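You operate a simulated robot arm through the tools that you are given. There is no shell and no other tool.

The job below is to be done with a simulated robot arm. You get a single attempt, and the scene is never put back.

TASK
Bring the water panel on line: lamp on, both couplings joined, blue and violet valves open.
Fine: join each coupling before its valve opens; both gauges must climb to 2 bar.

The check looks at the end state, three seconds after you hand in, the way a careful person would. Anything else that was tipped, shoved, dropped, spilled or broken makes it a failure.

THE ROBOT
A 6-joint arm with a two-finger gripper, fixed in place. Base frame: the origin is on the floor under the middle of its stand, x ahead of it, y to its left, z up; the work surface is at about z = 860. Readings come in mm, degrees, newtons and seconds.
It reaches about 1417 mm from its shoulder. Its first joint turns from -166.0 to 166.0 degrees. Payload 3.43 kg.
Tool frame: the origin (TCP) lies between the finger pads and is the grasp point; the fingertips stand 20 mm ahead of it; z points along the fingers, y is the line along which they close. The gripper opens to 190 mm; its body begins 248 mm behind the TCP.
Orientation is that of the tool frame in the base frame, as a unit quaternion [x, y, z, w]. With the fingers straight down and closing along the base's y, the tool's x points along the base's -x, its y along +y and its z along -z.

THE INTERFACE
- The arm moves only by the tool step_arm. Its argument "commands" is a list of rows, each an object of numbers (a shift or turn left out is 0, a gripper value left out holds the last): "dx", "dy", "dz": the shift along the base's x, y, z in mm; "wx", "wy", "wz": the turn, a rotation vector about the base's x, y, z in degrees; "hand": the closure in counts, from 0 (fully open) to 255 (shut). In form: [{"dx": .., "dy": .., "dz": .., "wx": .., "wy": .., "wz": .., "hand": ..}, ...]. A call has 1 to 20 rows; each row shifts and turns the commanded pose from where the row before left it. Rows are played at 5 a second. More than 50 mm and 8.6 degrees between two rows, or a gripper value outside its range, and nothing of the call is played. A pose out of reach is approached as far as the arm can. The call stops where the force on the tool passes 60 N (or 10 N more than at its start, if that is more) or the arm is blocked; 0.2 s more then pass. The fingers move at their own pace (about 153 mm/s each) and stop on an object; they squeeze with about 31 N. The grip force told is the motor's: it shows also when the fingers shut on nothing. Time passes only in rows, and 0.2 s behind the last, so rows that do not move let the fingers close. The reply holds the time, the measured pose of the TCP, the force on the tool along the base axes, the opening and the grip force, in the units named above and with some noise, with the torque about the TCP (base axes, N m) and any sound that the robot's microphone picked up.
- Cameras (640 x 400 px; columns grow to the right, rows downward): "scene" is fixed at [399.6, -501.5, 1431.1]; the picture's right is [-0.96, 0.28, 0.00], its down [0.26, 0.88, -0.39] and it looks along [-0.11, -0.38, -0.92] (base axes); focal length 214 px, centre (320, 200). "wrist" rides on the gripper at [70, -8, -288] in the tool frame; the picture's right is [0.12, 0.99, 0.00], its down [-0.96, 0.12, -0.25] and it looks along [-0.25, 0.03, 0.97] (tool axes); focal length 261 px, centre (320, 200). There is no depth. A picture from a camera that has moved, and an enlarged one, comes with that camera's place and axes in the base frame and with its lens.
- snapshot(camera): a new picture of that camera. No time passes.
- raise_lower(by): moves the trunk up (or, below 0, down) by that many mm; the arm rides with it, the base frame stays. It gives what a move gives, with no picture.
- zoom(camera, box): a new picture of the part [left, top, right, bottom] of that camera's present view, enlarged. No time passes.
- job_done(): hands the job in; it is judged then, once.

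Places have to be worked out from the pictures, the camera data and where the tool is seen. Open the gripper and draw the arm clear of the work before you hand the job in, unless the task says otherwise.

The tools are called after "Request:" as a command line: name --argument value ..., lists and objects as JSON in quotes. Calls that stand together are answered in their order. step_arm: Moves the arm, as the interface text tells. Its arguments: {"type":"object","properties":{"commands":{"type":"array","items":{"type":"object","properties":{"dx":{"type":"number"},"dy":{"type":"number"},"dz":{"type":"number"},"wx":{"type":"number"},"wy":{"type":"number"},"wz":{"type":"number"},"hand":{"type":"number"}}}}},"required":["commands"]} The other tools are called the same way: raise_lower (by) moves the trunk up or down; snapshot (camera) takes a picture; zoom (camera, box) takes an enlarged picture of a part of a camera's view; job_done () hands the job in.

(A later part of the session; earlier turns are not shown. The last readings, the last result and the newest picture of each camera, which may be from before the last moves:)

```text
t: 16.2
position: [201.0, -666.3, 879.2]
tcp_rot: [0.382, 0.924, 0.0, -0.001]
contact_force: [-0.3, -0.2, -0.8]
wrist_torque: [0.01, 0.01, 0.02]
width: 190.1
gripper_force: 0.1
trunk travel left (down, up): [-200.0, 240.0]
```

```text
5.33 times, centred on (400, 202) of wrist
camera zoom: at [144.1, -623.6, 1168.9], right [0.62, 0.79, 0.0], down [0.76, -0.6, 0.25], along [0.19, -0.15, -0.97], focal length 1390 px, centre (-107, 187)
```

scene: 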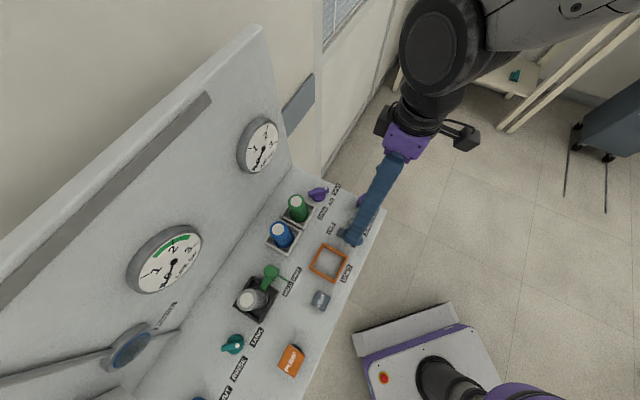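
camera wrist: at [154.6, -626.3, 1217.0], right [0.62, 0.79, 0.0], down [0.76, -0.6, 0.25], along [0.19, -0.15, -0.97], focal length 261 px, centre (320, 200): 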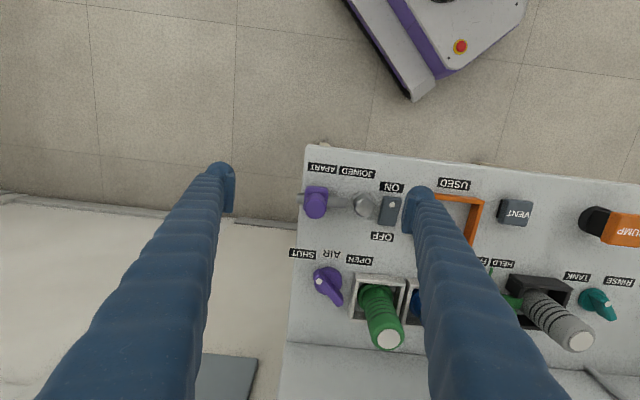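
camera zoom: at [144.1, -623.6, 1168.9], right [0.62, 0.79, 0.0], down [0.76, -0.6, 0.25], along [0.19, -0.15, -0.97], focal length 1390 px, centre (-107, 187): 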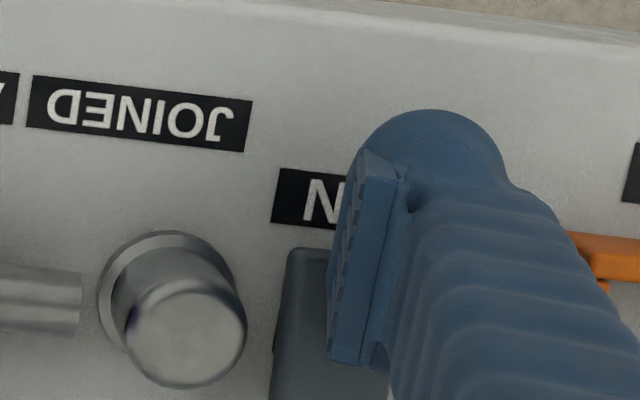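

No contact force here now, and the rocker seems to have shifted slightly in the last press. I'll lift the finger clear and look at the rocker and the lamp strip.

Request:
step_arm --commands '[{"dz": 20}, {"dz": 30}, {"dx": -25, "dy": 25}, {}]'

Request:
snapshot --camera "scene"

Request:
zoom --camera "scene" --box '[325, 215, 373, 245]'

Request:
zoom --camera "wrist" --box '[340, 165, 460, 240]'

```text
t: 17.2
position: [175.0, -641.5, 931.4]
tcp_rot: [0.382, 0.924, 0.0, -0.001]
contact_force: [-0.3, 0.6, 0.6]
wrist_torque: [-0.07, -0.01, -0.01]
width: 189.9
gripper_force: 0.3
trunk travel left (down, up): [-200.0, 240.0]
```

```text
taken
```

scene: 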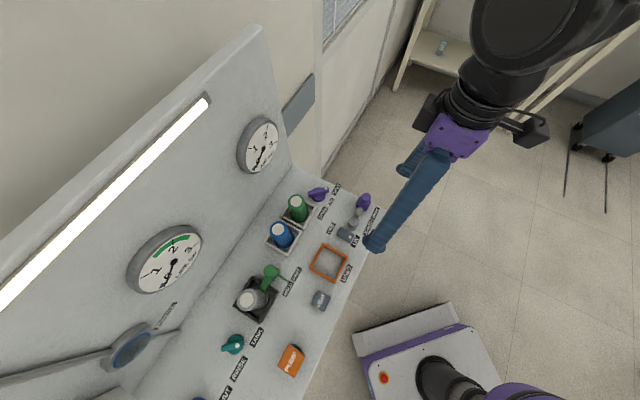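

```text
13.33 times, centred on (349, 230) of scene
camera zoom: at [399.6, -501.5, 1431.1], right [-0.96, 0.28, 0.0], down [0.26, 0.88, -0.39], along [-0.11, -0.38, -0.92], focal length 2860 px, centre (-67, -200)
```

zoom: 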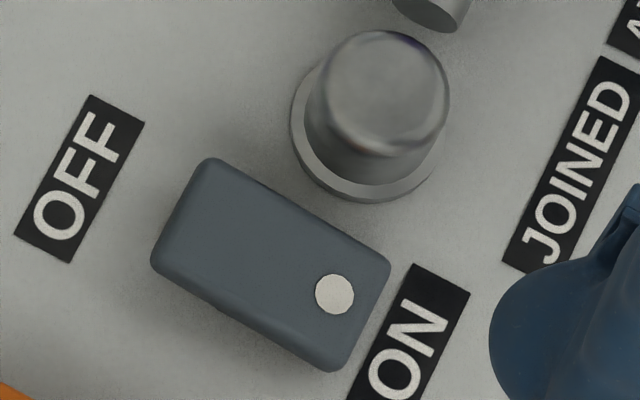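

```text
5.33 times, centred on (400, 202) of wrist
camera zoom: at [119.0, -596.5, 1220.1], right [0.62, 0.79, 0.0], down [0.76, -0.6, 0.25], along [0.19, -0.15, -0.97], focal length 1390 px, centre (-107, 187)
```

zoom: 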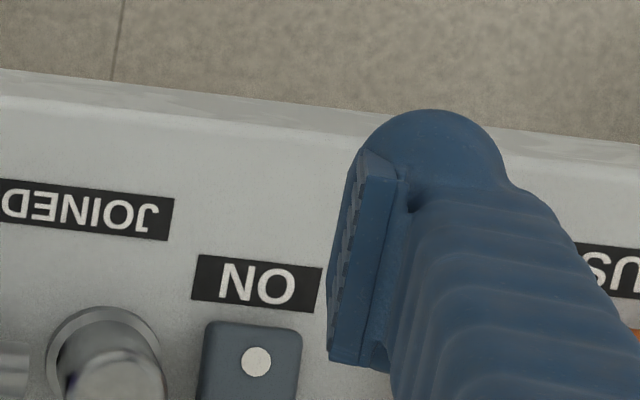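

The lamp strip on the back panel is lit. Next is the violet coupling: its knob stands at about (222, −681) with top at z ≈ 920. I'll raise, partly close the hand, and hover above the knob.

Request:
step_arm --commands '[{"dz": 40, "hand": 140}, {"dz": 40}, {"dx": 23.4, "dy": -19.9}, {"dx": 23.3, "dy": -19.9}, {}, {}]'

Request:
snapshot --camera "wrist"

Request:
zoom --camera "scene" --box '[300, 140, 420, 240]'

```text
t: 18.6
position: [222.6, -680.7, 1010.9]
tcp_rot: [0.383, 0.924, 0.0, 0.0]
contact_force: [-0.8, -0.1, 0.6]
wrist_torque: [-0.06, 0.03, 0.03]
width: 85.6
gripper_force: 0.0
trunk travel left (down, up): [-200.0, 240.0]
```

```text
taken
camera wrist: at [164.8, -637.6, 1299.0], right [0.62, 0.79, 0.0], down [0.76, -0.6, 0.25], along [0.19, -0.15, -0.97], focal length 261 px, centre (320, 200)
```

wrist: 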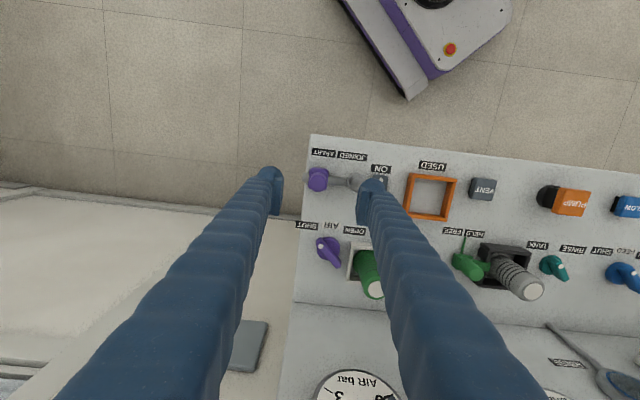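

```text
4.00 times, centred on (360, 190) of scene
camera zoom: at [399.6, -501.5, 1431.1], right [-0.96, 0.28, 0.0], down [0.26, 0.88, -0.39], along [-0.11, -0.38, -0.92], focal length 858 px, centre (160, 240)
```

zoom: 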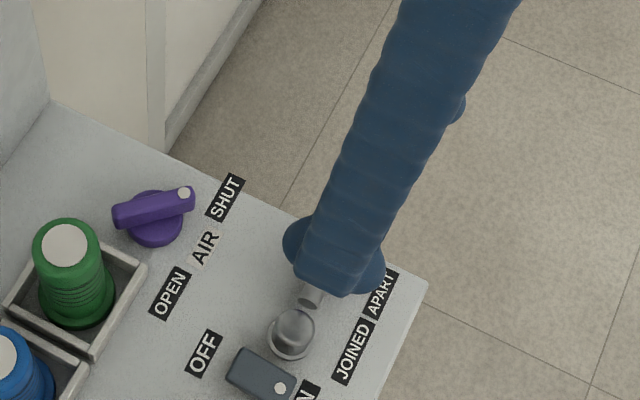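

The knob appears almost exactly under the TCP. I'll zoom to refine the centring before descending.

Request:
zoom --camera "wrist" --box '[260, 150, 400, 230]'

```text
4.57 times, centred on (330, 190) of wrist
camera zoom: at [164.8, -637.6, 1299.0], right [0.62, 0.79, 0.0], down [0.76, -0.6, 0.25], along [0.19, -0.15, -0.97], focal length 1192 px, centre (274, 246)
```

zoom: 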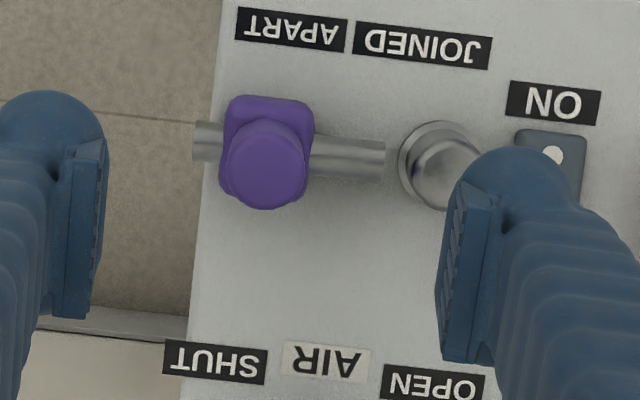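

Refined knob centre: about (221, −684). I'll shift slightly, descend so the tips stay above the block (TCP z ≈ 922), and close on the knob.

Request:
step_arm --commands '[{"dx": -1.2, "dy": -3.6, "dz": -20}, {"dz": -25}, {"dz": -25}, {"dz": -12}, {"dz": -7}, {}, {"hand": 200}, {"hand": 235}, {"hand": 255}, {}, {}]'

Request:
zoom --camera "wrist" --box '[260, 150, 400, 230]'

Request:
zoom --camera "scene" --box '[300, 160, 420, 250]'

```text
t: 21.0
position: [221.5, -685.5, 921.4]
tcp_rot: [0.383, 0.924, 0.0, -0.001]
contact_force: [4.7, 4.4, -2.8]
wrist_torque: [0.0, -0.08, -0.02]
width: 24.3
gripper_force: 45.5
trunk travel left (down, up): [-200.0, 240.0]
```

```text
4.57 times, centred on (330, 190) of wrist
camera zoom: at [165.1, -641.9, 1210.1], right [0.62, 0.79, 0.0], down [0.76, -0.6, 0.25], along [0.19, -0.15, -0.97], focal length 1192 px, centre (274, 246)
```

zoom: 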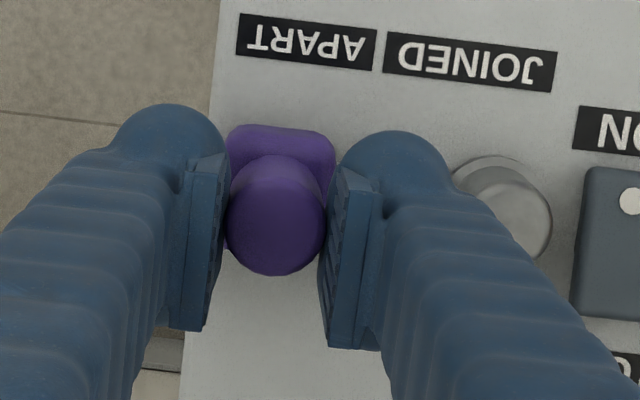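

```text
4.44 times, centred on (360, 205) of scene
camera zoom: at [399.6, -501.5, 1431.1], right [-0.96, 0.28, 0.0], down [0.26, 0.88, -0.39], along [-0.11, -0.38, -0.92], focal length 953 px, centre (142, 178)
```

zoom: 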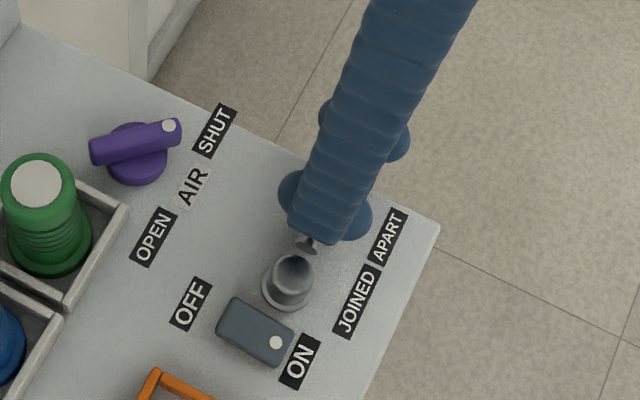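

The knob is gripped (24 mm wide, firm). Now I'll slide it towards the socket along the console (+x, +y equally), watching force.

Request:
step_arm --commands '[{"dx": 2.1, "dy": 2.1}, {"dx": 2.8, "dy": 2.8}, {"dx": 2.8, "dy": 2.8}, {"dx": 2.8, "dy": 2.8}, {"dx": 2.8, "dy": 2.8}, {}]'

Request:
zoom --camera "wrist" --box '[260, 150, 400, 230]'

Request:
zoom --camera "scene" --box '[300, 160, 420, 250]'

```text
t: 22.4
position: [234.3, -672.0, 922.1]
tcp_rot: [0.383, 0.924, 0.0, 0.0]
contact_force: [0.5, 0.3, -4.3]
wrist_torque: [-0.01, 0.0, 0.03]
width: 24.2
gripper_force: 44.7
trunk travel left (down, up): [-200.0, 240.0]
```

```text
4.57 times, centred on (330, 190) of wrist
camera zoom: at [178.2, -628.6, 1210.1], right [0.62, 0.79, 0.0], down [0.76, -0.6, 0.25], along [0.19, -0.15, -0.97], focal length 1192 px, centre (274, 246)
```

zoom: 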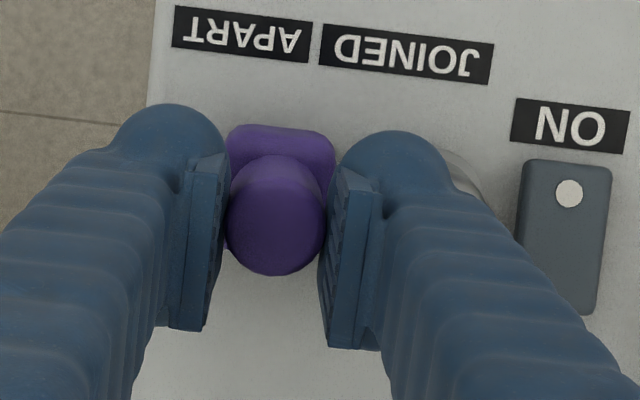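

```text
4.44 times, centred on (360, 205) of scene
camera zoom: at [399.6, -501.5, 1431.1], right [-0.96, 0.28, 0.0], down [0.26, 0.88, -0.39], along [-0.11, -0.38, -0.92], focal length 953 px, centre (142, 178)
```

zoom: 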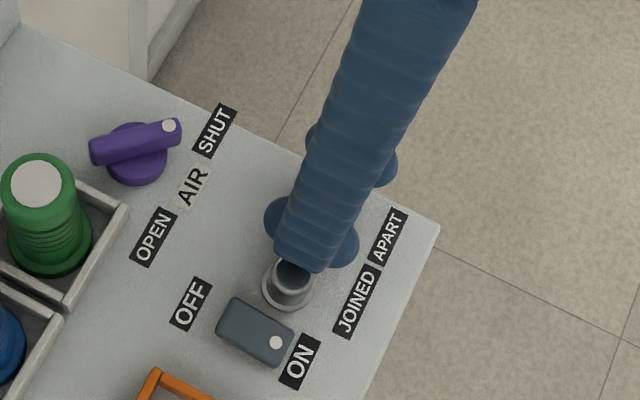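

The plug has slid 18 mm freely with almost no force. Continuing in small steps until it seats.

Request:
step_arm --commands '[{"dx": 2.1, "dy": 2.1}, {"dx": 2.1, "dy": 2.1}, {"dx": 2.1, "dy": 2.1}, {"dx": 2.1, "dy": 2.1}, {}]'

Request:
zoom --camera "scene" --box '[300, 160, 420, 250]'

```text
t: 23.6
position: [242.0, -663.6, 921.5]
tcp_rot: [0.383, 0.924, 0.001, 0.0]
contact_force: [2.1, -0.5, -1.9]
wrist_torque: [-0.06, -0.07, -0.07]
width: 24.3
gripper_force: 45.2
trunk travel left (down, up): [-200.0, 240.0]
```

```text
4.44 times, centred on (360, 205) of scene
camera zoom: at [399.6, -501.5, 1431.1], right [-0.96, 0.28, 0.0], down [0.26, 0.88, -0.39], along [-0.11, -0.38, -0.92], focal length 953 px, centre (142, 178)
```

zoom: 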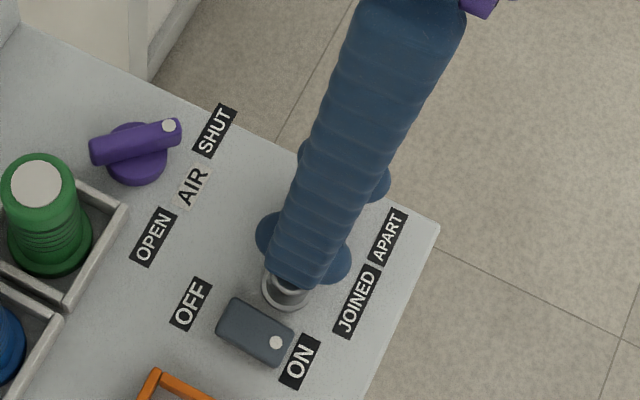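

About 30 mm travelled and still free; I'll keep going 2 mm at a time to the stop.

Request:
step_arm --commands '[{"dx": 1.4, "dy": 1.4}, {"dx": 1.4, "dy": 1.4}, {"dx": 1.4, "dy": 1.4}, {}]'

Request:
zoom --camera "wrist" --box '[260, 150, 400, 230]'

```text
t: 24.6
position: [246.4, -660.3, 922.2]
tcp_rot: [0.383, 0.924, -0.001, 0.0]
contact_force: [-5.8, -5.2, -1.8]
wrist_torque: [-0.02, 0.08, 0.01]
width: 24.2
gripper_force: 44.9
trunk travel left (down, up): [-200.0, 240.0]
```

```text
4.57 times, centred on (330, 190) of wrist
camera zoom: at [189.7, -616.7, 1210.1], right [0.62, 0.79, 0.0], down [0.76, -0.6, 0.25], along [0.19, -0.15, -0.97], focal length 1192 px, centre (274, 246)
```

zoom: 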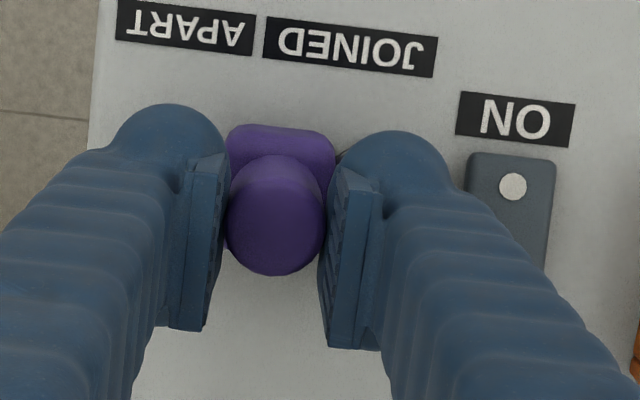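

Resistance of about 8 N appears after roughly 35 mm. I'll push a little more to make sure it is fully seated.

Request:
step_arm --commands '[{"dx": 1.4, "dy": 1.4}, {}, {"dx": 1.4, "dy": 1.4}, {}]'

Request:
zoom --camera "scene" --box '[300, 160, 420, 250]'

```text
t: 25.6
position: [246.6, -659.5, 920.2]
tcp_rot: [0.383, 0.924, -0.001, 0.0]
contact_force: [-34.8, -30.9, -0.4]
wrist_torque: [-0.3, 0.3, 0.02]
width: 24.5
gripper_force: 45.4
trunk travel left (down, up): [-200.0, 240.0]
```

```text
4.44 times, centred on (360, 205) of scene
camera zoom: at [399.6, -501.5, 1431.1], right [-0.96, 0.28, 0.0], down [0.26, 0.88, -0.39], along [-0.11, -0.38, -0.92], focal length 953 px, centre (142, 178)
```

zoom: 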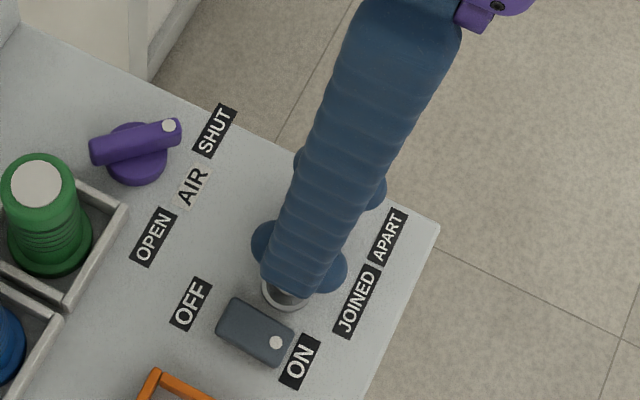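

The force rose to 46 N with no movement: the plug is at its stop. I'll relax the push, open the hand modestly, and rise straight up.

Request:
step_arm --commands '[{"dx": -1.4, "dy": -1.4}, {"dx": -0.5, "dy": -0.5}, {"hand": 170}, {}, {}, {"dz": 20}, {"dz": 30}, {"dz": 40}, {}]'

Request:
zoom --camera "wrist" --box '[260, 150, 400, 230]'

Request:
zoom --camera "scene" --box '[300, 160, 420, 250]'

```text
t: 27.6
position: [248.3, -658.7, 1012.7]
tcp_rot: [0.382, 0.924, 0.0, 0.0]
contact_force: [0.1, -0.2, 0.4]
wrist_torque: [-0.09, 0.0, -0.01]
width: 63.2
gripper_force: 0.0
trunk travel left (down, up): [-200.0, 240.0]
```

```text
4.57 times, centred on (330, 190) of wrist
camera zoom: at [191.6, -615.1, 1301.1], right [0.62, 0.79, 0.0], down [0.76, -0.6, 0.25], along [0.19, -0.15, -0.97], focal length 1192 px, centre (274, 246)
```

zoom: 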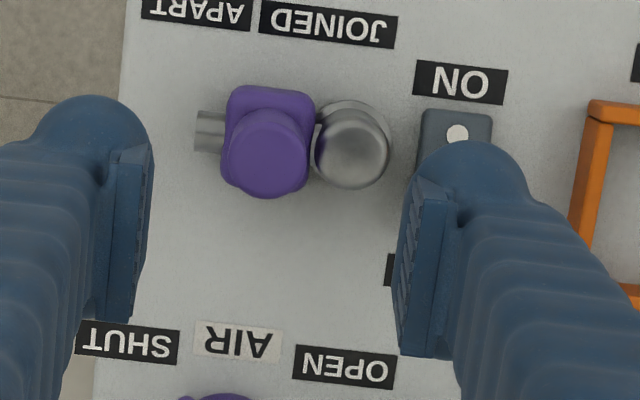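

```text
4.44 times, centred on (360, 205) of scene
camera zoom: at [399.6, -501.5, 1431.1], right [-0.96, 0.28, 0.0], down [0.26, 0.88, -0.39], along [-0.11, -0.38, -0.92], focal length 953 px, centre (142, 178)
```

zoom: 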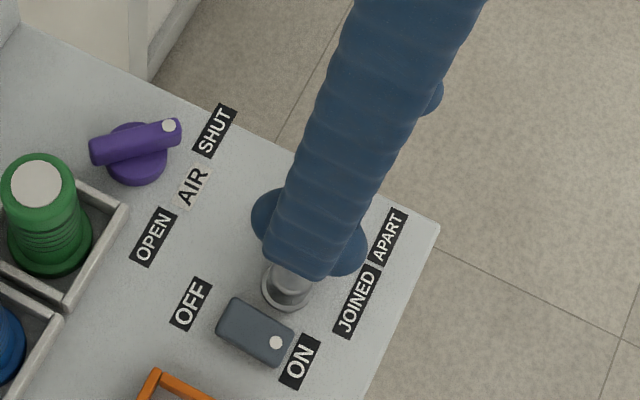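

The violet coupling is joined: its block sits against the socket. Now I'll measure the violet AIR valve handle in both cameras to plan turning its white dot from SHUT to OPEN.

Request:
zoom --camera "wrist" --box '[260, 210, 400, 300]'

Request:
zoom --camera "scene" --box '[270, 170, 350, 230]'

```text
4.44 times, centred on (330, 255) of wrist
camera zoom: at [191.6, -615.1, 1301.1], right [0.62, 0.79, 0.0], down [0.76, -0.6, 0.25], along [0.19, -0.15, -0.97], focal length 1158 px, centre (276, -44)
```

zoom: 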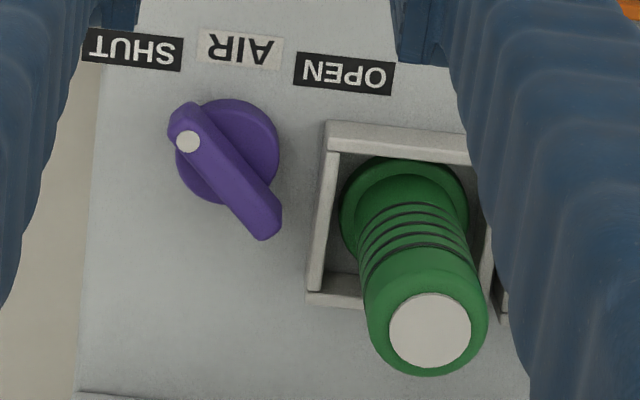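

```text
6.67 times, centred on (310, 200) of scene
camera zoom: at [399.6, -501.5, 1431.1], right [-0.96, 0.28, 0.0], down [0.26, 0.88, -0.39], along [-0.11, -0.38, -0.92], focal length 1430 px, centre (387, 200)
```

zoom: 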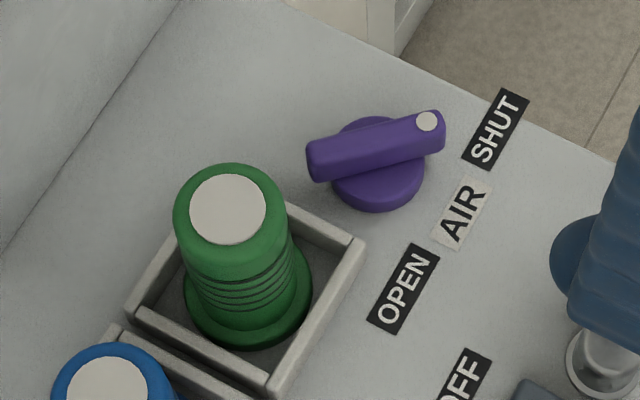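

Valve axis works out at about (331, −745), handle top z ≈ 901, with the green canister's tray just left of it. Rather than gripping near the tray, I'll push the handle's dot end along the console with the closed fingers from the right side; first I move there at height and shut the hand.

Request:
step_arm --commands '[{"dx": 3, "dy": -27, "hand": 255}, {"dx": 3, "dy": -27}, {"dx": 3, "dy": -27}, {"dx": 2.9, "dy": -28.2}, {"dz": -30}, {}]'

Request:
zoom --camera "scene" --box '[270, 150, 390, 240]'

Request:
snapshot --camera "wrist"

Request:
zoom --camera "wrist" --box '[270, 150, 410, 240]'

```text
t: 29.0
position: [259.7, -768.8, 979.8]
tcp_rot: [0.383, 0.924, 0.0, -0.001]
contact_force: [-0.4, 0.0, 0.2]
wrist_torque: [0.03, -0.02, 0.03]
width: 0.0
gripper_force: 31.1
trunk travel left (down, up): [-200.0, 240.0]
```

```text
4.44 times, centred on (330, 195) of scene
camera zoom: at [399.6, -501.5, 1431.1], right [-0.96, 0.28, 0.0], down [0.26, 0.88, -0.39], along [-0.11, -0.38, -0.92], focal length 953 px, centre (276, 222)
```

zoom: 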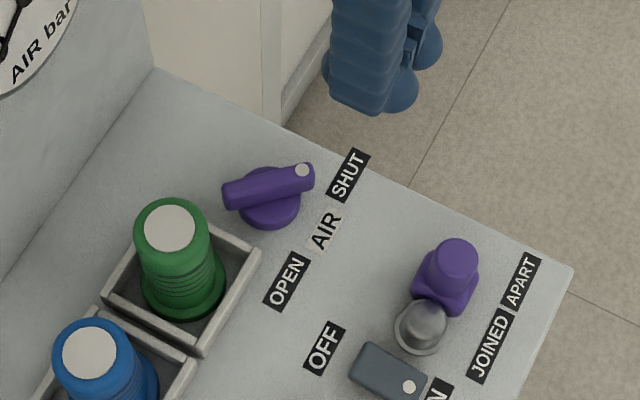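

```text
taken
camera wrist: at [203.0, -724.9, 1268.8], right [0.62, 0.79, 0.0], down [0.76, -0.6, 0.25], along [0.19, -0.15, -0.97], focal length 261 px, centre (320, 200)
```

wrist: 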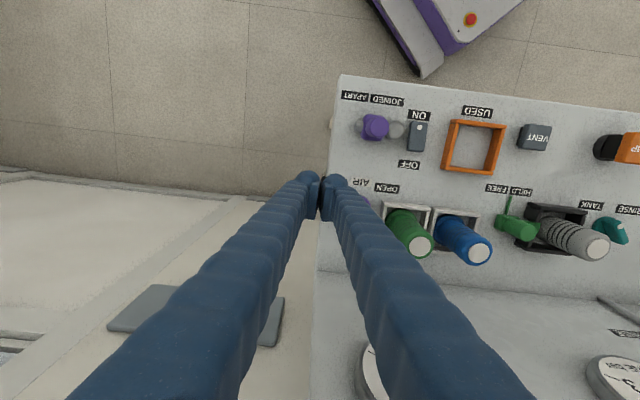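

```text
4.44 times, centred on (340, 195) of wrist
camera zoom: at [203.0, -724.9, 1268.8], right [0.62, 0.79, 0.0], down [0.76, -0.6, 0.25], along [0.19, -0.15, -0.97], focal length 1158 px, centre (231, 222)
```

zoom: 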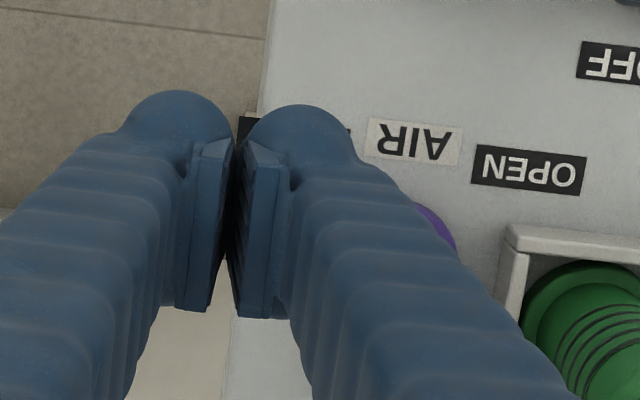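

The closed fingers hang right of the AIR handle, outer face about 12 mm short of it. I'll lower so the tips are at z ≈ 884 (between disc top and handle top).

Request:
step_arm --commands '[{"dz": -25}, {"dz": -25}, {"dz": -15}, {"dz": -10}, {}]'

Request:
zoom --camera "scene" --box '[270, 150, 390, 240]'

Request:
zoom --camera "wrist" --box '[270, 150, 410, 240]'

```text
t: 30.2
position: [258.1, -768.8, 906.9]
tcp_rot: [0.382, 0.924, 0.0, 0.0]
contact_force: [0.9, 0.5, 0.3]
wrist_torque: [0.01, -0.02, 0.02]
width: 0.0
gripper_force: 30.6
trunk travel left (down, up): [-200.0, 240.0]
```

```text
4.44 times, centred on (330, 195) of scene
camera zoom: at [399.6, -501.5, 1431.1], right [-0.96, 0.28, 0.0], down [0.26, 0.88, -0.39], along [-0.11, -0.38, -0.92], focal length 953 px, centre (276, 222)
```

zoom: 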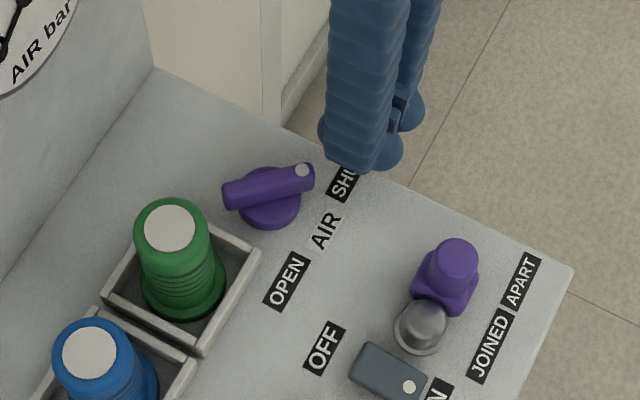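

```text
4.44 times, centred on (340, 195) of wrist
camera zoom: at [202.1, -725.4, 1194.6], right [0.62, 0.79, 0.0], down [0.76, -0.6, 0.25], along [0.19, -0.15, -0.97], focal length 1158 px, centre (231, 222)
```

zoom: 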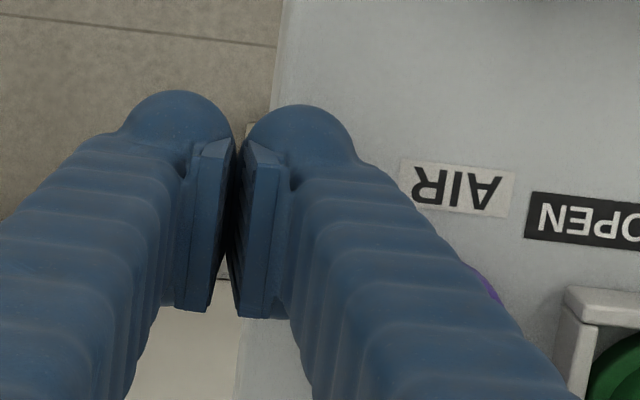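

No contact so far. I'll drop 3 mm and advance left along the console in small steps to meet the handle's dot end.

Request:
step_arm --commands '[{"dz": -3}, {"dx": 2.8, "dy": 2.8}, {"dx": 2.8, "dy": 2.8}, {"dx": 2.8, "dy": 2.8}, {"dx": 2.8, "dy": 2.8}, {"dx": 2.8, "dy": 2.8}, {}]'

Request:
zoom --camera "scene" --box '[270, 150, 390, 240]'

```text
t: 31.8
position: [271.3, -752.8, 902.7]
tcp_rot: [0.383, 0.924, 0.001, -0.001]
contact_force: [-28.9, 5.5, -3.4]
wrist_torque: [-0.01, 0.38, 0.5]
width: 0.0
gripper_force: 31.0
trunk travel left (down, up): [-200.0, 240.0]
```

```text
4.44 times, centred on (330, 195) of scene
camera zoom: at [399.6, -501.5, 1431.1], right [-0.96, 0.28, 0.0], down [0.26, 0.88, -0.39], along [-0.11, -0.38, -0.92], focal length 953 px, centre (276, 222)
```

zoom: 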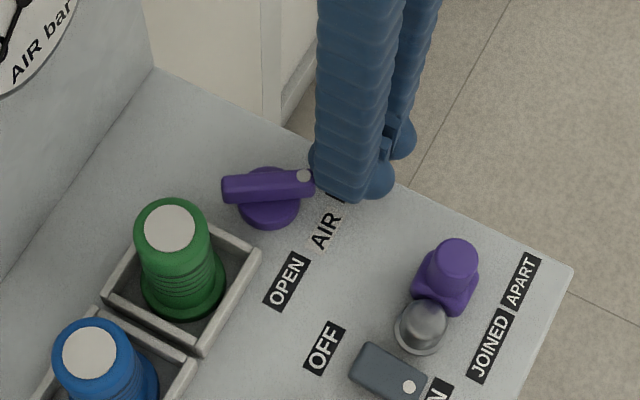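

The reaction points along the handle, so my face is meeting its end rather than its side. I'll back off 12 mm, move 14 mm further in (towards the back panel), and push again on the side.

Request:
step_arm --commands '[{"dx": -8.5, "dy": -8.5}, {"dx": 9.9, "dy": -9.9}, {"dx": 2.8, "dy": 2.8}, {"dx": 2.1, "dy": 2.1}, {"dx": 2.1, "dy": 2.1}, {"dx": 2.1, "dy": 2.1}, {}]'

Request:
zoom --camera "scene" --box '[270, 150, 390, 240]'

```text
t: 33.4
position: [286.3, -762.7, 904.2]
tcp_rot: [0.383, 0.924, -0.001, 0.0]
contact_force: [-0.5, -0.2, 0.1]
wrist_torque: [0.02, -0.02, 0.01]
width: 0.2
gripper_force: 30.5
trunk travel left (down, up): [-200.0, 240.0]
```

```text
4.44 times, centred on (330, 195) of scene
camera zoom: at [399.6, -501.5, 1431.1], right [-0.96, 0.28, 0.0], down [0.26, 0.88, -0.39], along [-0.11, -0.38, -0.92], focal length 953 px, centre (276, 222)
```

zoom: 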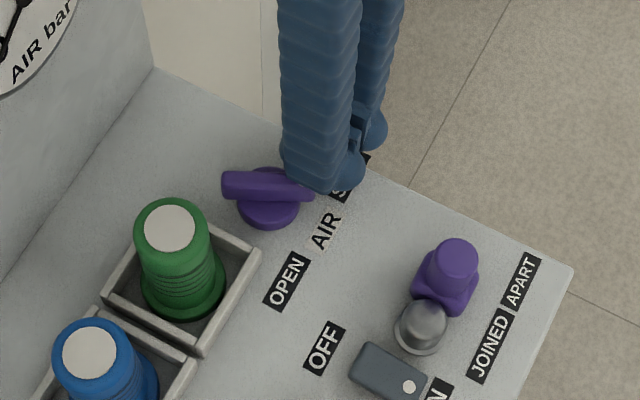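

No contact yet in the new lane; the fingers now cover the dot end. Continuing to push left in 3 mm steps.

Request:
step_arm --commands '[{"dx": 2.1, "dy": 2.1}, {"dx": 2.1, "dy": 2.1}, {"dx": 2.1, "dy": 2.1}, {}]'

Request:
zoom --camera "scene" --box '[270, 150, 390, 240]'

```text
t: 34.4
position: [289.9, -758.3, 904.1]
tcp_rot: [0.382, 0.924, 0.0, 0.0]
contact_force: [-3.1, 0.8, 7.7]
wrist_torque: [0.15, -0.16, 0.06]
width: 0.0
gripper_force: 31.1
trunk travel left (down, up): [-200.0, 240.0]
```

```text
4.44 times, centred on (330, 195) of scene
camera zoom: at [399.6, -501.5, 1431.1], right [-0.96, 0.28, 0.0], down [0.26, 0.88, -0.39], along [-0.11, -0.38, -0.92], focal length 953 px, centre (276, 222)
```

zoom: 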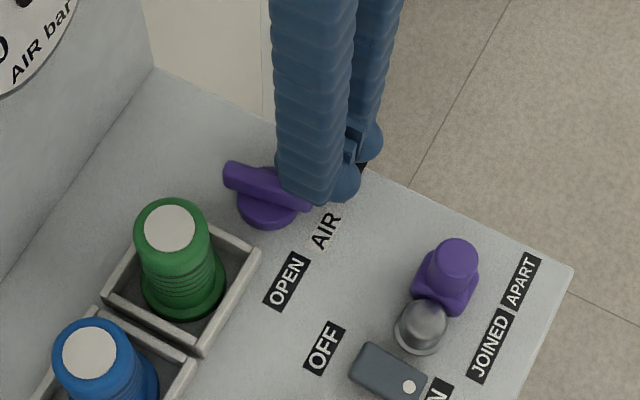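

The handle is turning (dot end moving towards OPEN). The 8 N upward force suggests the tips brush the disc, so I'll raise 3 mm and keep pushing.

Request:
step_arm --commands '[{"dz": 3}, {"dx": 2.1, "dy": 2.1}, {"dx": 2.1, "dy": 2.1}, {"dx": 2.1, "dy": 2.1}, {}]'

Request:
zoom --camera "scene" --box '[270, 150, 390, 240]'

```text
t: 35.6
position: [296.1, -750.9, 905.6]
tcp_rot: [0.382, 0.924, 0.0, 0.0]
contact_force: [-3.4, 0.7, 0.5]
wrist_torque: [0.02, 0.04, -0.02]
width: 0.1
gripper_force: 30.8
trunk travel left (down, up): [-200.0, 240.0]
```

```text
4.44 times, centred on (330, 195) of scene
camera zoom: at [399.6, -501.5, 1431.1], right [-0.96, 0.28, 0.0], down [0.26, 0.88, -0.39], along [-0.11, -0.38, -0.92], focal length 953 px, centre (276, 222)
```

zoom: 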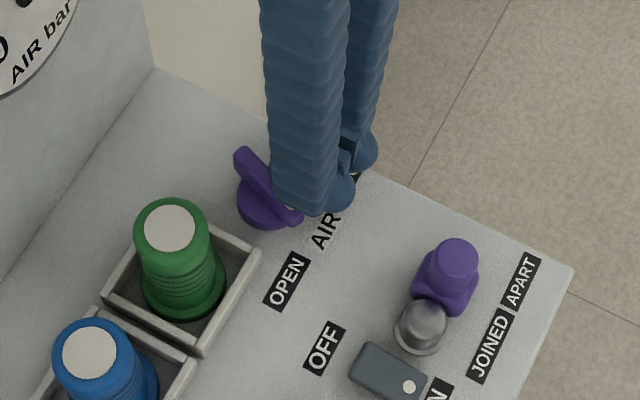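

The handle is past halfway (about 65° of the 90° turned... dot now pointing mostly at the robot, leaning to OPEN). I'll shift 14 mm towards the robot for better leverage and push on to OPEN.

Request:
step_arm --commands '[{"dx": -5, "dy": 5}, {"dx": -5, "dy": 5}, {"dx": 2.1, "dy": 2.1}, {"dx": 2.1, "dy": 2.1}, {"dx": 1.4, "dy": 1.4}, {}]'

Request:
zoom --camera "scene" --box '[270, 150, 390, 240]'

Request:
zoom --camera "scene" --box '[220, 100, 320, 180]'

```text
t: 37.0
position: [293.1, -735.2, 906.5]
tcp_rot: [0.383, 0.924, 0.001, 0.0]
contact_force: [-0.8, -0.6, 0.1]
wrist_torque: [0.0, -0.01, -0.01]
width: 0.1
gripper_force: 31.5
trunk travel left (down, up): [-200.0, 240.0]
```

```text
4.44 times, centred on (330, 195) of scene
camera zoom: at [399.6, -501.5, 1431.1], right [-0.96, 0.28, 0.0], down [0.26, 0.88, -0.39], along [-0.11, -0.38, -0.92], focal length 953 px, centre (276, 222)
```

zoom: 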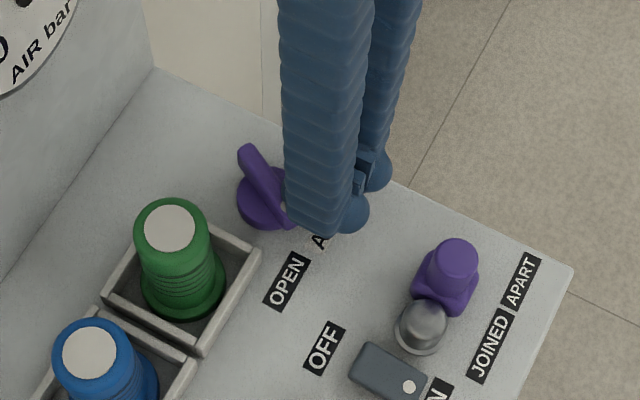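

```text
5.00 times, centred on (270, 140) of scene
camera zoom: at [399.6, -501.5, 1431.1], right [-0.96, 0.28, 0.0], down [0.26, 0.88, -0.39], along [-0.11, -0.38, -0.92], focal length 1072 px, centre (570, 500)
```

zoom: 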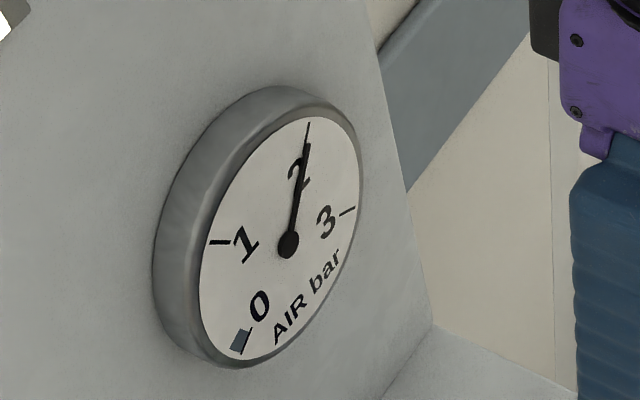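

The AIR gauge already reads 2 bar. The handle should still be brought fully to OPEN, so I'll push a few mm more until it stops.

Request:
step_arm --commands '[{"dx": 1.4, "dy": 1.4}, {"dx": 1.4, "dy": 1.4}, {"dx": 1.4, "dy": 1.4}, {}]'

Request:
zoom --camera "scene" --box '[270, 150, 390, 240]'

```text
t: 38.0
position: [296.7, -730.8, 906.5]
tcp_rot: [0.383, 0.924, 0.001, 0.0]
contact_force: [-1.1, -0.1, 0.8]
wrist_torque: [-0.03, 0.01, -0.01]
width: 0.0
gripper_force: 31.2
trunk travel left (down, up): [-200.0, 240.0]
```

```text
4.44 times, centred on (330, 195) of scene
camera zoom: at [399.6, -501.5, 1431.1], right [-0.96, 0.28, 0.0], down [0.26, 0.88, -0.39], along [-0.11, -0.38, -0.92], focal length 953 px, centre (276, 222)
```

zoom: 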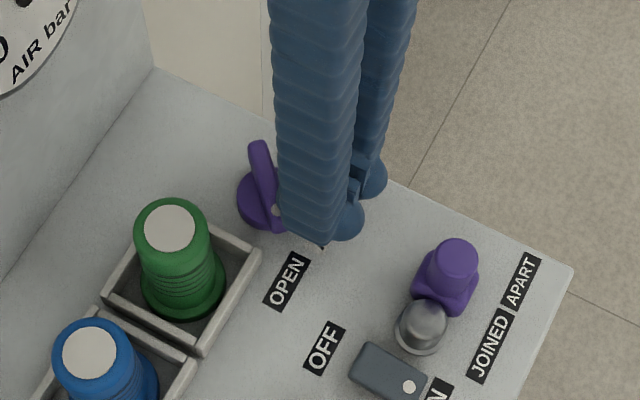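

The handle now looks close to OPEN with little resistance. I'll pull the fingers away a bit to see the dot against the label.

Request:
step_arm --commands '[{"dx": -10, "dy": -10}, {"dx": -10, "dy": -10}, {"dx": -10, "dy": 10, "dz": 20}, {"dz": 40}, {}]'

Request:
zoom --camera "scene" --box '[270, 170, 350, 230]'

Request:
snapshot --camera "scene"

```text
t: 39.2
position: [267.8, -738.5, 966.5]
tcp_rot: [0.384, 0.923, -0.001, 0.001]
contact_force: [-0.2, -0.5, -0.8]
wrist_torque: [-0.06, 0.0, 0.0]
width: 0.1
gripper_force: 30.6
trunk travel left (down, up): [-200.0, 240.0]
```

```text
6.67 times, centred on (310, 200) of scene
camera zoom: at [399.6, -501.5, 1431.1], right [-0.96, 0.28, 0.0], down [0.26, 0.88, -0.39], along [-0.11, -0.38, -0.92], focal length 1430 px, centre (387, 200)
```

zoom: 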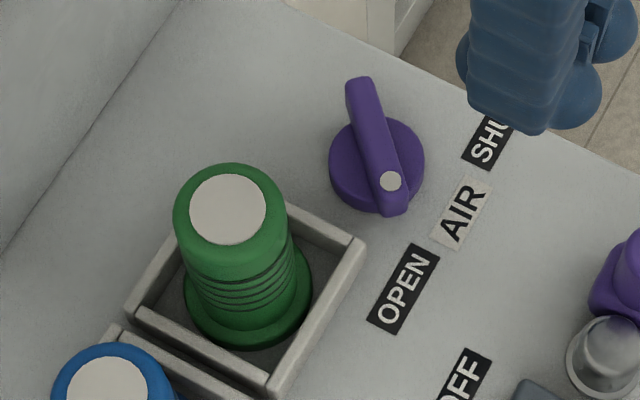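

```text
taken
```

scene: 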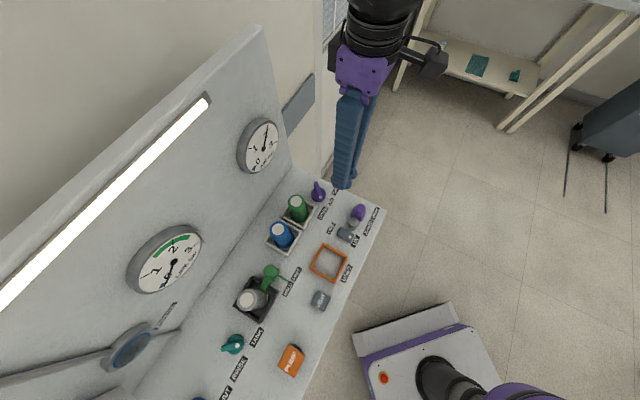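

The violet valve's dot now points at OPEN and the AIR gauge holds 2 bar. Next is the blue coupling at the left end; I'll rise, come out to the front lane, and traverse along the console at a safe height.

Request:
step_arm --commands '[{"dz": 40}, {"dz": 40}, {"dx": -26, "dy": 26, "dz": 14, "hand": 148}, {"dx": -26.3, "dy": 26.3}, {"dx": 35, "dy": 35}, {"dx": 35, "dy": 35}, {"dx": 35, "dy": 35}, {"dx": 35, "dy": 35}, {"dx": 35, "dy": 35}, {"dx": 35, "dy": 35}, {"dx": 35, "dy": 35}, {"dx": 35, "dy": 35}, {"dx": 35, "dy": 35}, {"dx": 35, "dy": 35}, {"dx": 35, "dy": 35}, {"dx": 35, "dy": 35}, {"dx": 35, "dy": 35}, {"dx": 35, "dy": 35}, {}]'

Request:
snapshot --camera "wrist"

Request:
snapshot --camera "scene"

```text
t: 43.2
position: [704.6, -199.7, 1059.8]
tcp_rot: [0.382, 0.924, -0.001, 0.0]
contact_force: [-0.2, 0.4, -0.2]
wrist_torque: [-0.13, 0.03, -0.05]
width: 79.9
gripper_force: 0.0
trunk travel left (down, up): [-200.0, 240.0]
```

```text
taken
camera wrist: at [648.1, -154.4, 1348.1], right [0.62, 0.79, 0.0], down [0.76, -0.6, 0.25], along [0.19, -0.15, -0.97], focal length 261 px, centre (320, 200)
```

wrist: 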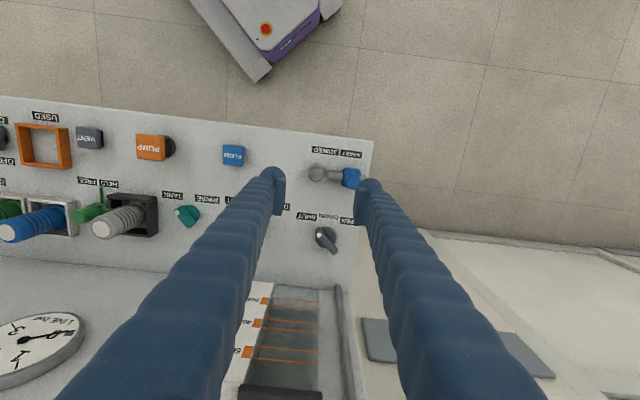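

```text
taken
```

scene: 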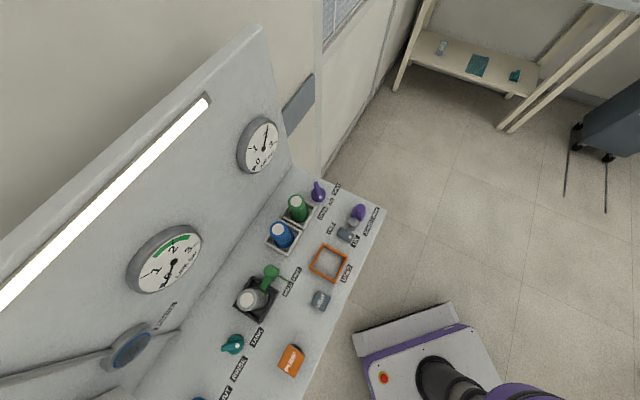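

The blue coupling is in the wrist view but outside the scene camera's frame. I'll zoom in to locate its knob.

Request:
zoom --camera "wrist" --box '[280, 130, 400, 205]'

Request:
zoom --camera "wrist" --box '[220, 180, 380, 280]'

```text
5.33 times, centred on (340, 168) of wrist
camera zoom: at [648.1, -154.4, 1348.1], right [0.62, 0.79, 0.0], down [0.76, -0.6, 0.25], along [0.19, -0.15, -0.97], focal length 1390 px, centre (213, 373)
```

zoom: 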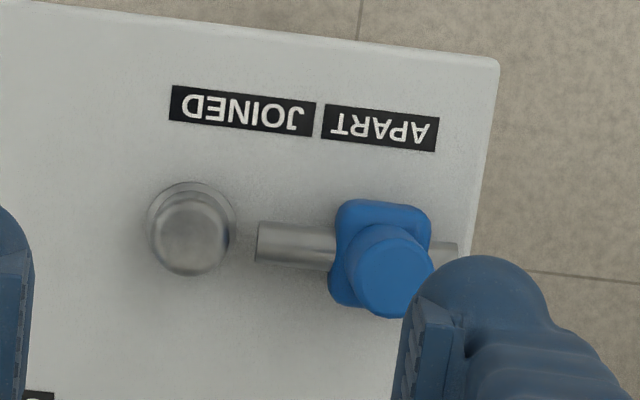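

```text
4.00 times, centred on (300, 230) of wrist
camera zoom: at [648.1, -154.4, 1348.1], right [0.62, 0.79, 0.0], down [0.76, -0.6, 0.25], along [0.19, -0.15, -0.97], focal length 1043 px, centre (400, 80)
```

zoom: 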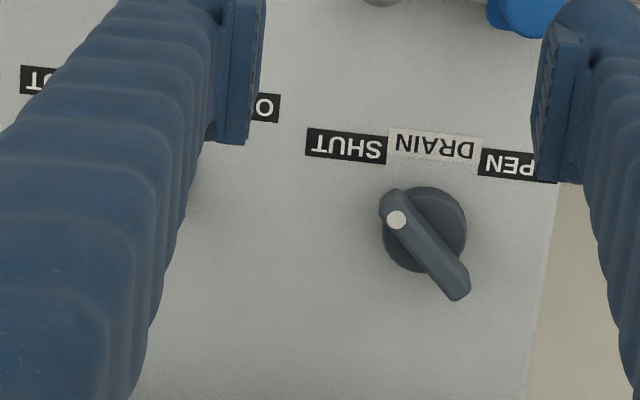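

Knob centre works out at about (745, −159). I'll move above it, descend to TCP z ≈ 922 and check centring before closing.

Request:
step_arm --commands '[{"dx": 20.2, "dy": 20.5}, {"dx": 20.2, "dy": 20.5}, {"dz": -30}, {"dz": -20}, {}]'

Request:
zoom --camera "wrist" --box '[260, 150, 400, 230]'

```text
t: 44.4
position: [744.0, -158.9, 1009.0]
tcp_rot: [0.383, 0.924, 0.0, 0.0]
contact_force: [-0.4, -0.2, -1.1]
wrist_torque: [-0.02, 0.0, 0.02]
width: 79.9
gripper_force: 0.2
trunk travel left (down, up): [-200.0, 240.0]
```

```text
4.57 times, centred on (330, 190) of wrist
camera zoom: at [687.9, -114.7, 1298.7], right [0.62, 0.79, 0.0], down [0.76, -0.6, 0.25], along [0.19, -0.15, -0.97], focal length 1192 px, centre (274, 246)
```

zoom: 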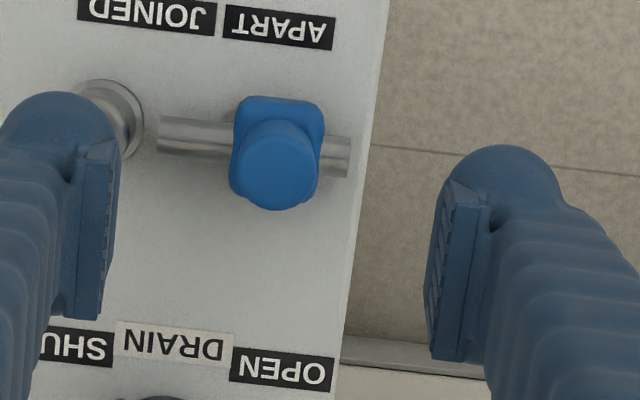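

Centring is within about 1 mm. Descending and closing on the blue knob.

Request:
step_arm --commands '[{"dx": 1.3, "dy": -0.2, "dz": -25}, {"dz": -25}, {"dz": -20}, {"dz": -10}, {"dz": -7}, {}, {"hand": 200}, {"hand": 235}, {"hand": 255}, {}, {}]'

Request:
zoom --camera "wrist" --box '[260, 150, 400, 230]'

```text
t: 46.8
position: [747.3, -158.5, 921.7]
tcp_rot: [0.383, 0.924, 0.0, -0.001]
contact_force: [-11.6, -17.9, -6.5]
wrist_torque: [-0.18, 0.02, 0.06]
width: 24.3
gripper_force: 44.8
trunk travel left (down, up): [-200.0, 240.0]
```

```text
4.57 times, centred on (330, 190) of wrist
camera zoom: at [690.2, -115.4, 1210.8], right [0.62, 0.79, 0.0], down [0.76, -0.6, 0.25], along [0.19, -0.15, -0.97], focal length 1192 px, centre (274, 246)
```

zoom: 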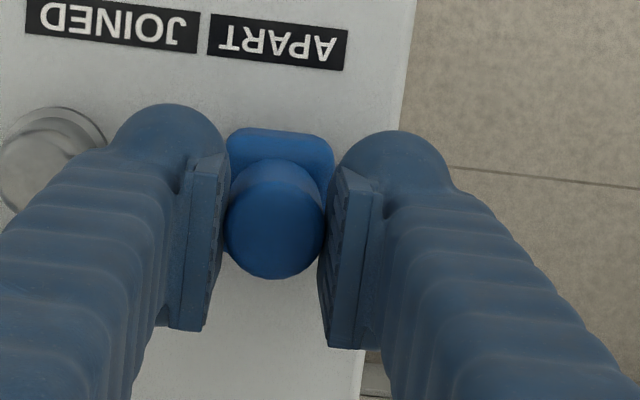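

The knob is held. Sliding it right along the console towards its socket (−x, −y equally).

Request:
step_arm --commands '[{"dx": -2.8, "dy": -2.8}, {"dx": -2.8, "dy": -2.8}, {"dx": -2.8, "dy": -2.8}, {"dx": -2.8, "dy": -2.8}, {"dx": -2.8, "dy": -2.8}, {"dx": -2.8, "dy": -2.8}, {}]'

Request:
zoom --camera "wrist" --box '[260, 150, 400, 230]'

```text
t: 48.4
position: [730.9, -174.9, 922.0]
tcp_rot: [0.383, 0.924, -0.001, -0.001]
contact_force: [0.0, -0.5, -11.7]
wrist_torque: [-0.08, -0.04, -0.01]
width: 24.5
gripper_force: 44.7
trunk travel left (down, up): [-200.0, 240.0]
```

```text
4.57 times, centred on (330, 190) of wrist
camera zoom: at [674.5, -130.8, 1210.9], right [0.62, 0.79, 0.0], down [0.76, -0.6, 0.25], along [0.19, -0.15, -0.97], focal length 1192 px, centre (274, 246)
```

zoom: 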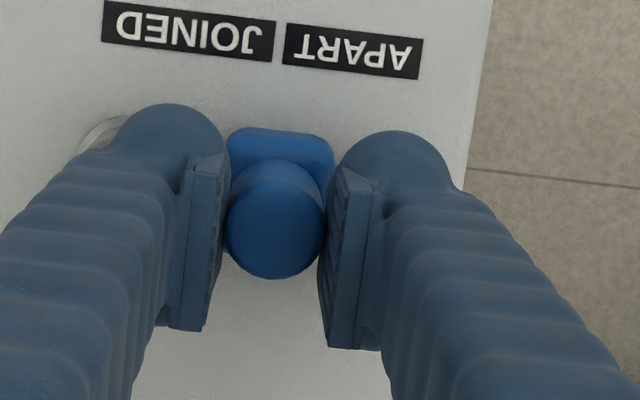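

23 mm done with little resistance. Continuing towards the stop with smaller steps at the end.

Request:
step_arm --commands '[{"dx": -2.1, "dy": -2.1}, {"dx": -2.1, "dy": -2.1}, {"dx": -2.1, "dy": -2.1}, {"dx": -1.4, "dy": -1.4}, {"dx": -1.4, "dy": -1.4}, {}]'

Request:
zoom --camera "wrist" --box '[260, 150, 400, 230]'

```text
t: 49.8
position: [720.6, -184.5, 922.3]
tcp_rot: [0.382, 0.924, 0.0, 0.0]
contact_force: [0.0, 5.6, -2.6]
wrist_torque: [0.04, 0.01, 0.02]
width: 24.4
gripper_force: 44.8
trunk travel left (down, up): [-200.0, 240.0]
```

```text
4.57 times, centred on (330, 190) of wrist
camera zoom: at [664.7, -140.2, 1210.8], right [0.62, 0.79, 0.0], down [0.76, -0.6, 0.25], along [0.19, -0.15, -0.97], focal length 1192 px, centre (274, 246)
```

zoom: 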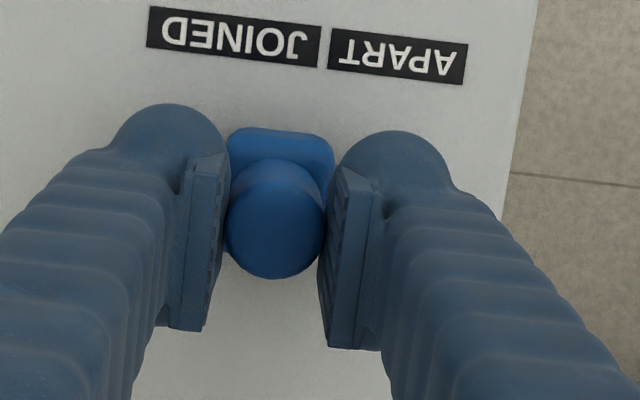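

About 35 mm travelled and a light resistance starts. Pushing slightly more to confirm it is seated.

Request:
step_arm --commands '[{"dx": -1.4, "dy": -1.4}, {}, {"dx": -1.4, "dy": -1.4}, {}]'

```text
t: 50.8
position: [721.8, -184.5, 922.7]
tcp_rot: [0.383, 0.924, 0.0, 0.001]
contact_force: [24.7, 35.8, -8.6]
wrist_torque: [0.26, -0.22, 0.0]
width: 24.9
gripper_force: 45.2
trunk travel left (down, up): [-200.0, 240.0]
```

Force climbed to 43 N with no further travel: the blue plug is at its stop. I'll relax the push, open the hand and rise.

Request:
step_arm --commands '[{"dx": 1.4, "dy": 1.4}, {"dx": 0.5, "dy": 0.5}, {"hand": 170}, {}, {}, {"dz": 20}, {"dz": 30}, {"dz": 40}, {}]'

Request:
zoom --camera "wrist" --box '[260, 140, 400, 230]'

Request:
snapshot --camera "wrist"

```text
t: 52.8
position: [718.5, -185.1, 1013.3]
tcp_rot: [0.382, 0.924, -0.001, -0.001]
contact_force: [-0.2, 0.0, -1.0]
wrist_torque: [-0.05, 0.01, -0.03]
width: 63.4
gripper_force: 0.1
trunk travel left (down, up): [-200.0, 240.0]
```

```text
4.44 times, centred on (330, 185) of wrist
camera zoom: at [661.9, -141.2, 1301.0], right [0.62, 0.79, 0.0], down [0.76, -0.6, 0.25], along [0.19, -0.15, -0.97], focal length 1158 px, centre (276, 267)
```

zoom: 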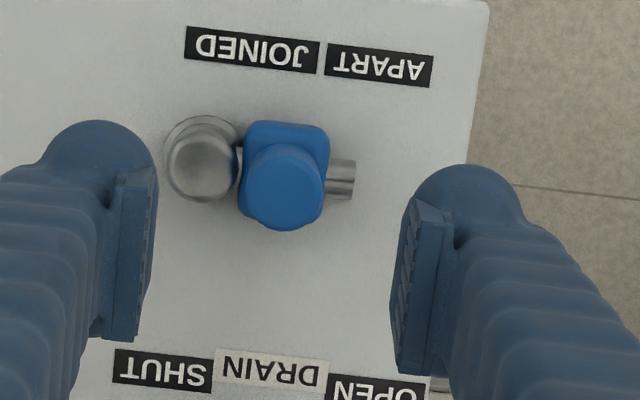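

```text
taken
camera wrist: at [661.9, -141.2, 1301.0], right [0.62, 0.79, 0.0], down [0.76, -0.6, 0.25], along [0.19, -0.15, -0.97], focal length 261 px, centre (320, 200)
```

wrist: 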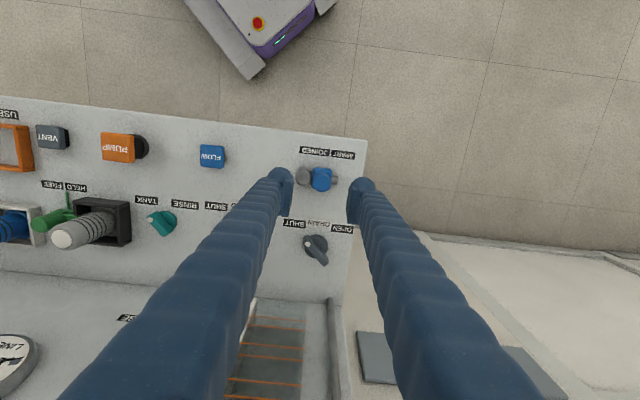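

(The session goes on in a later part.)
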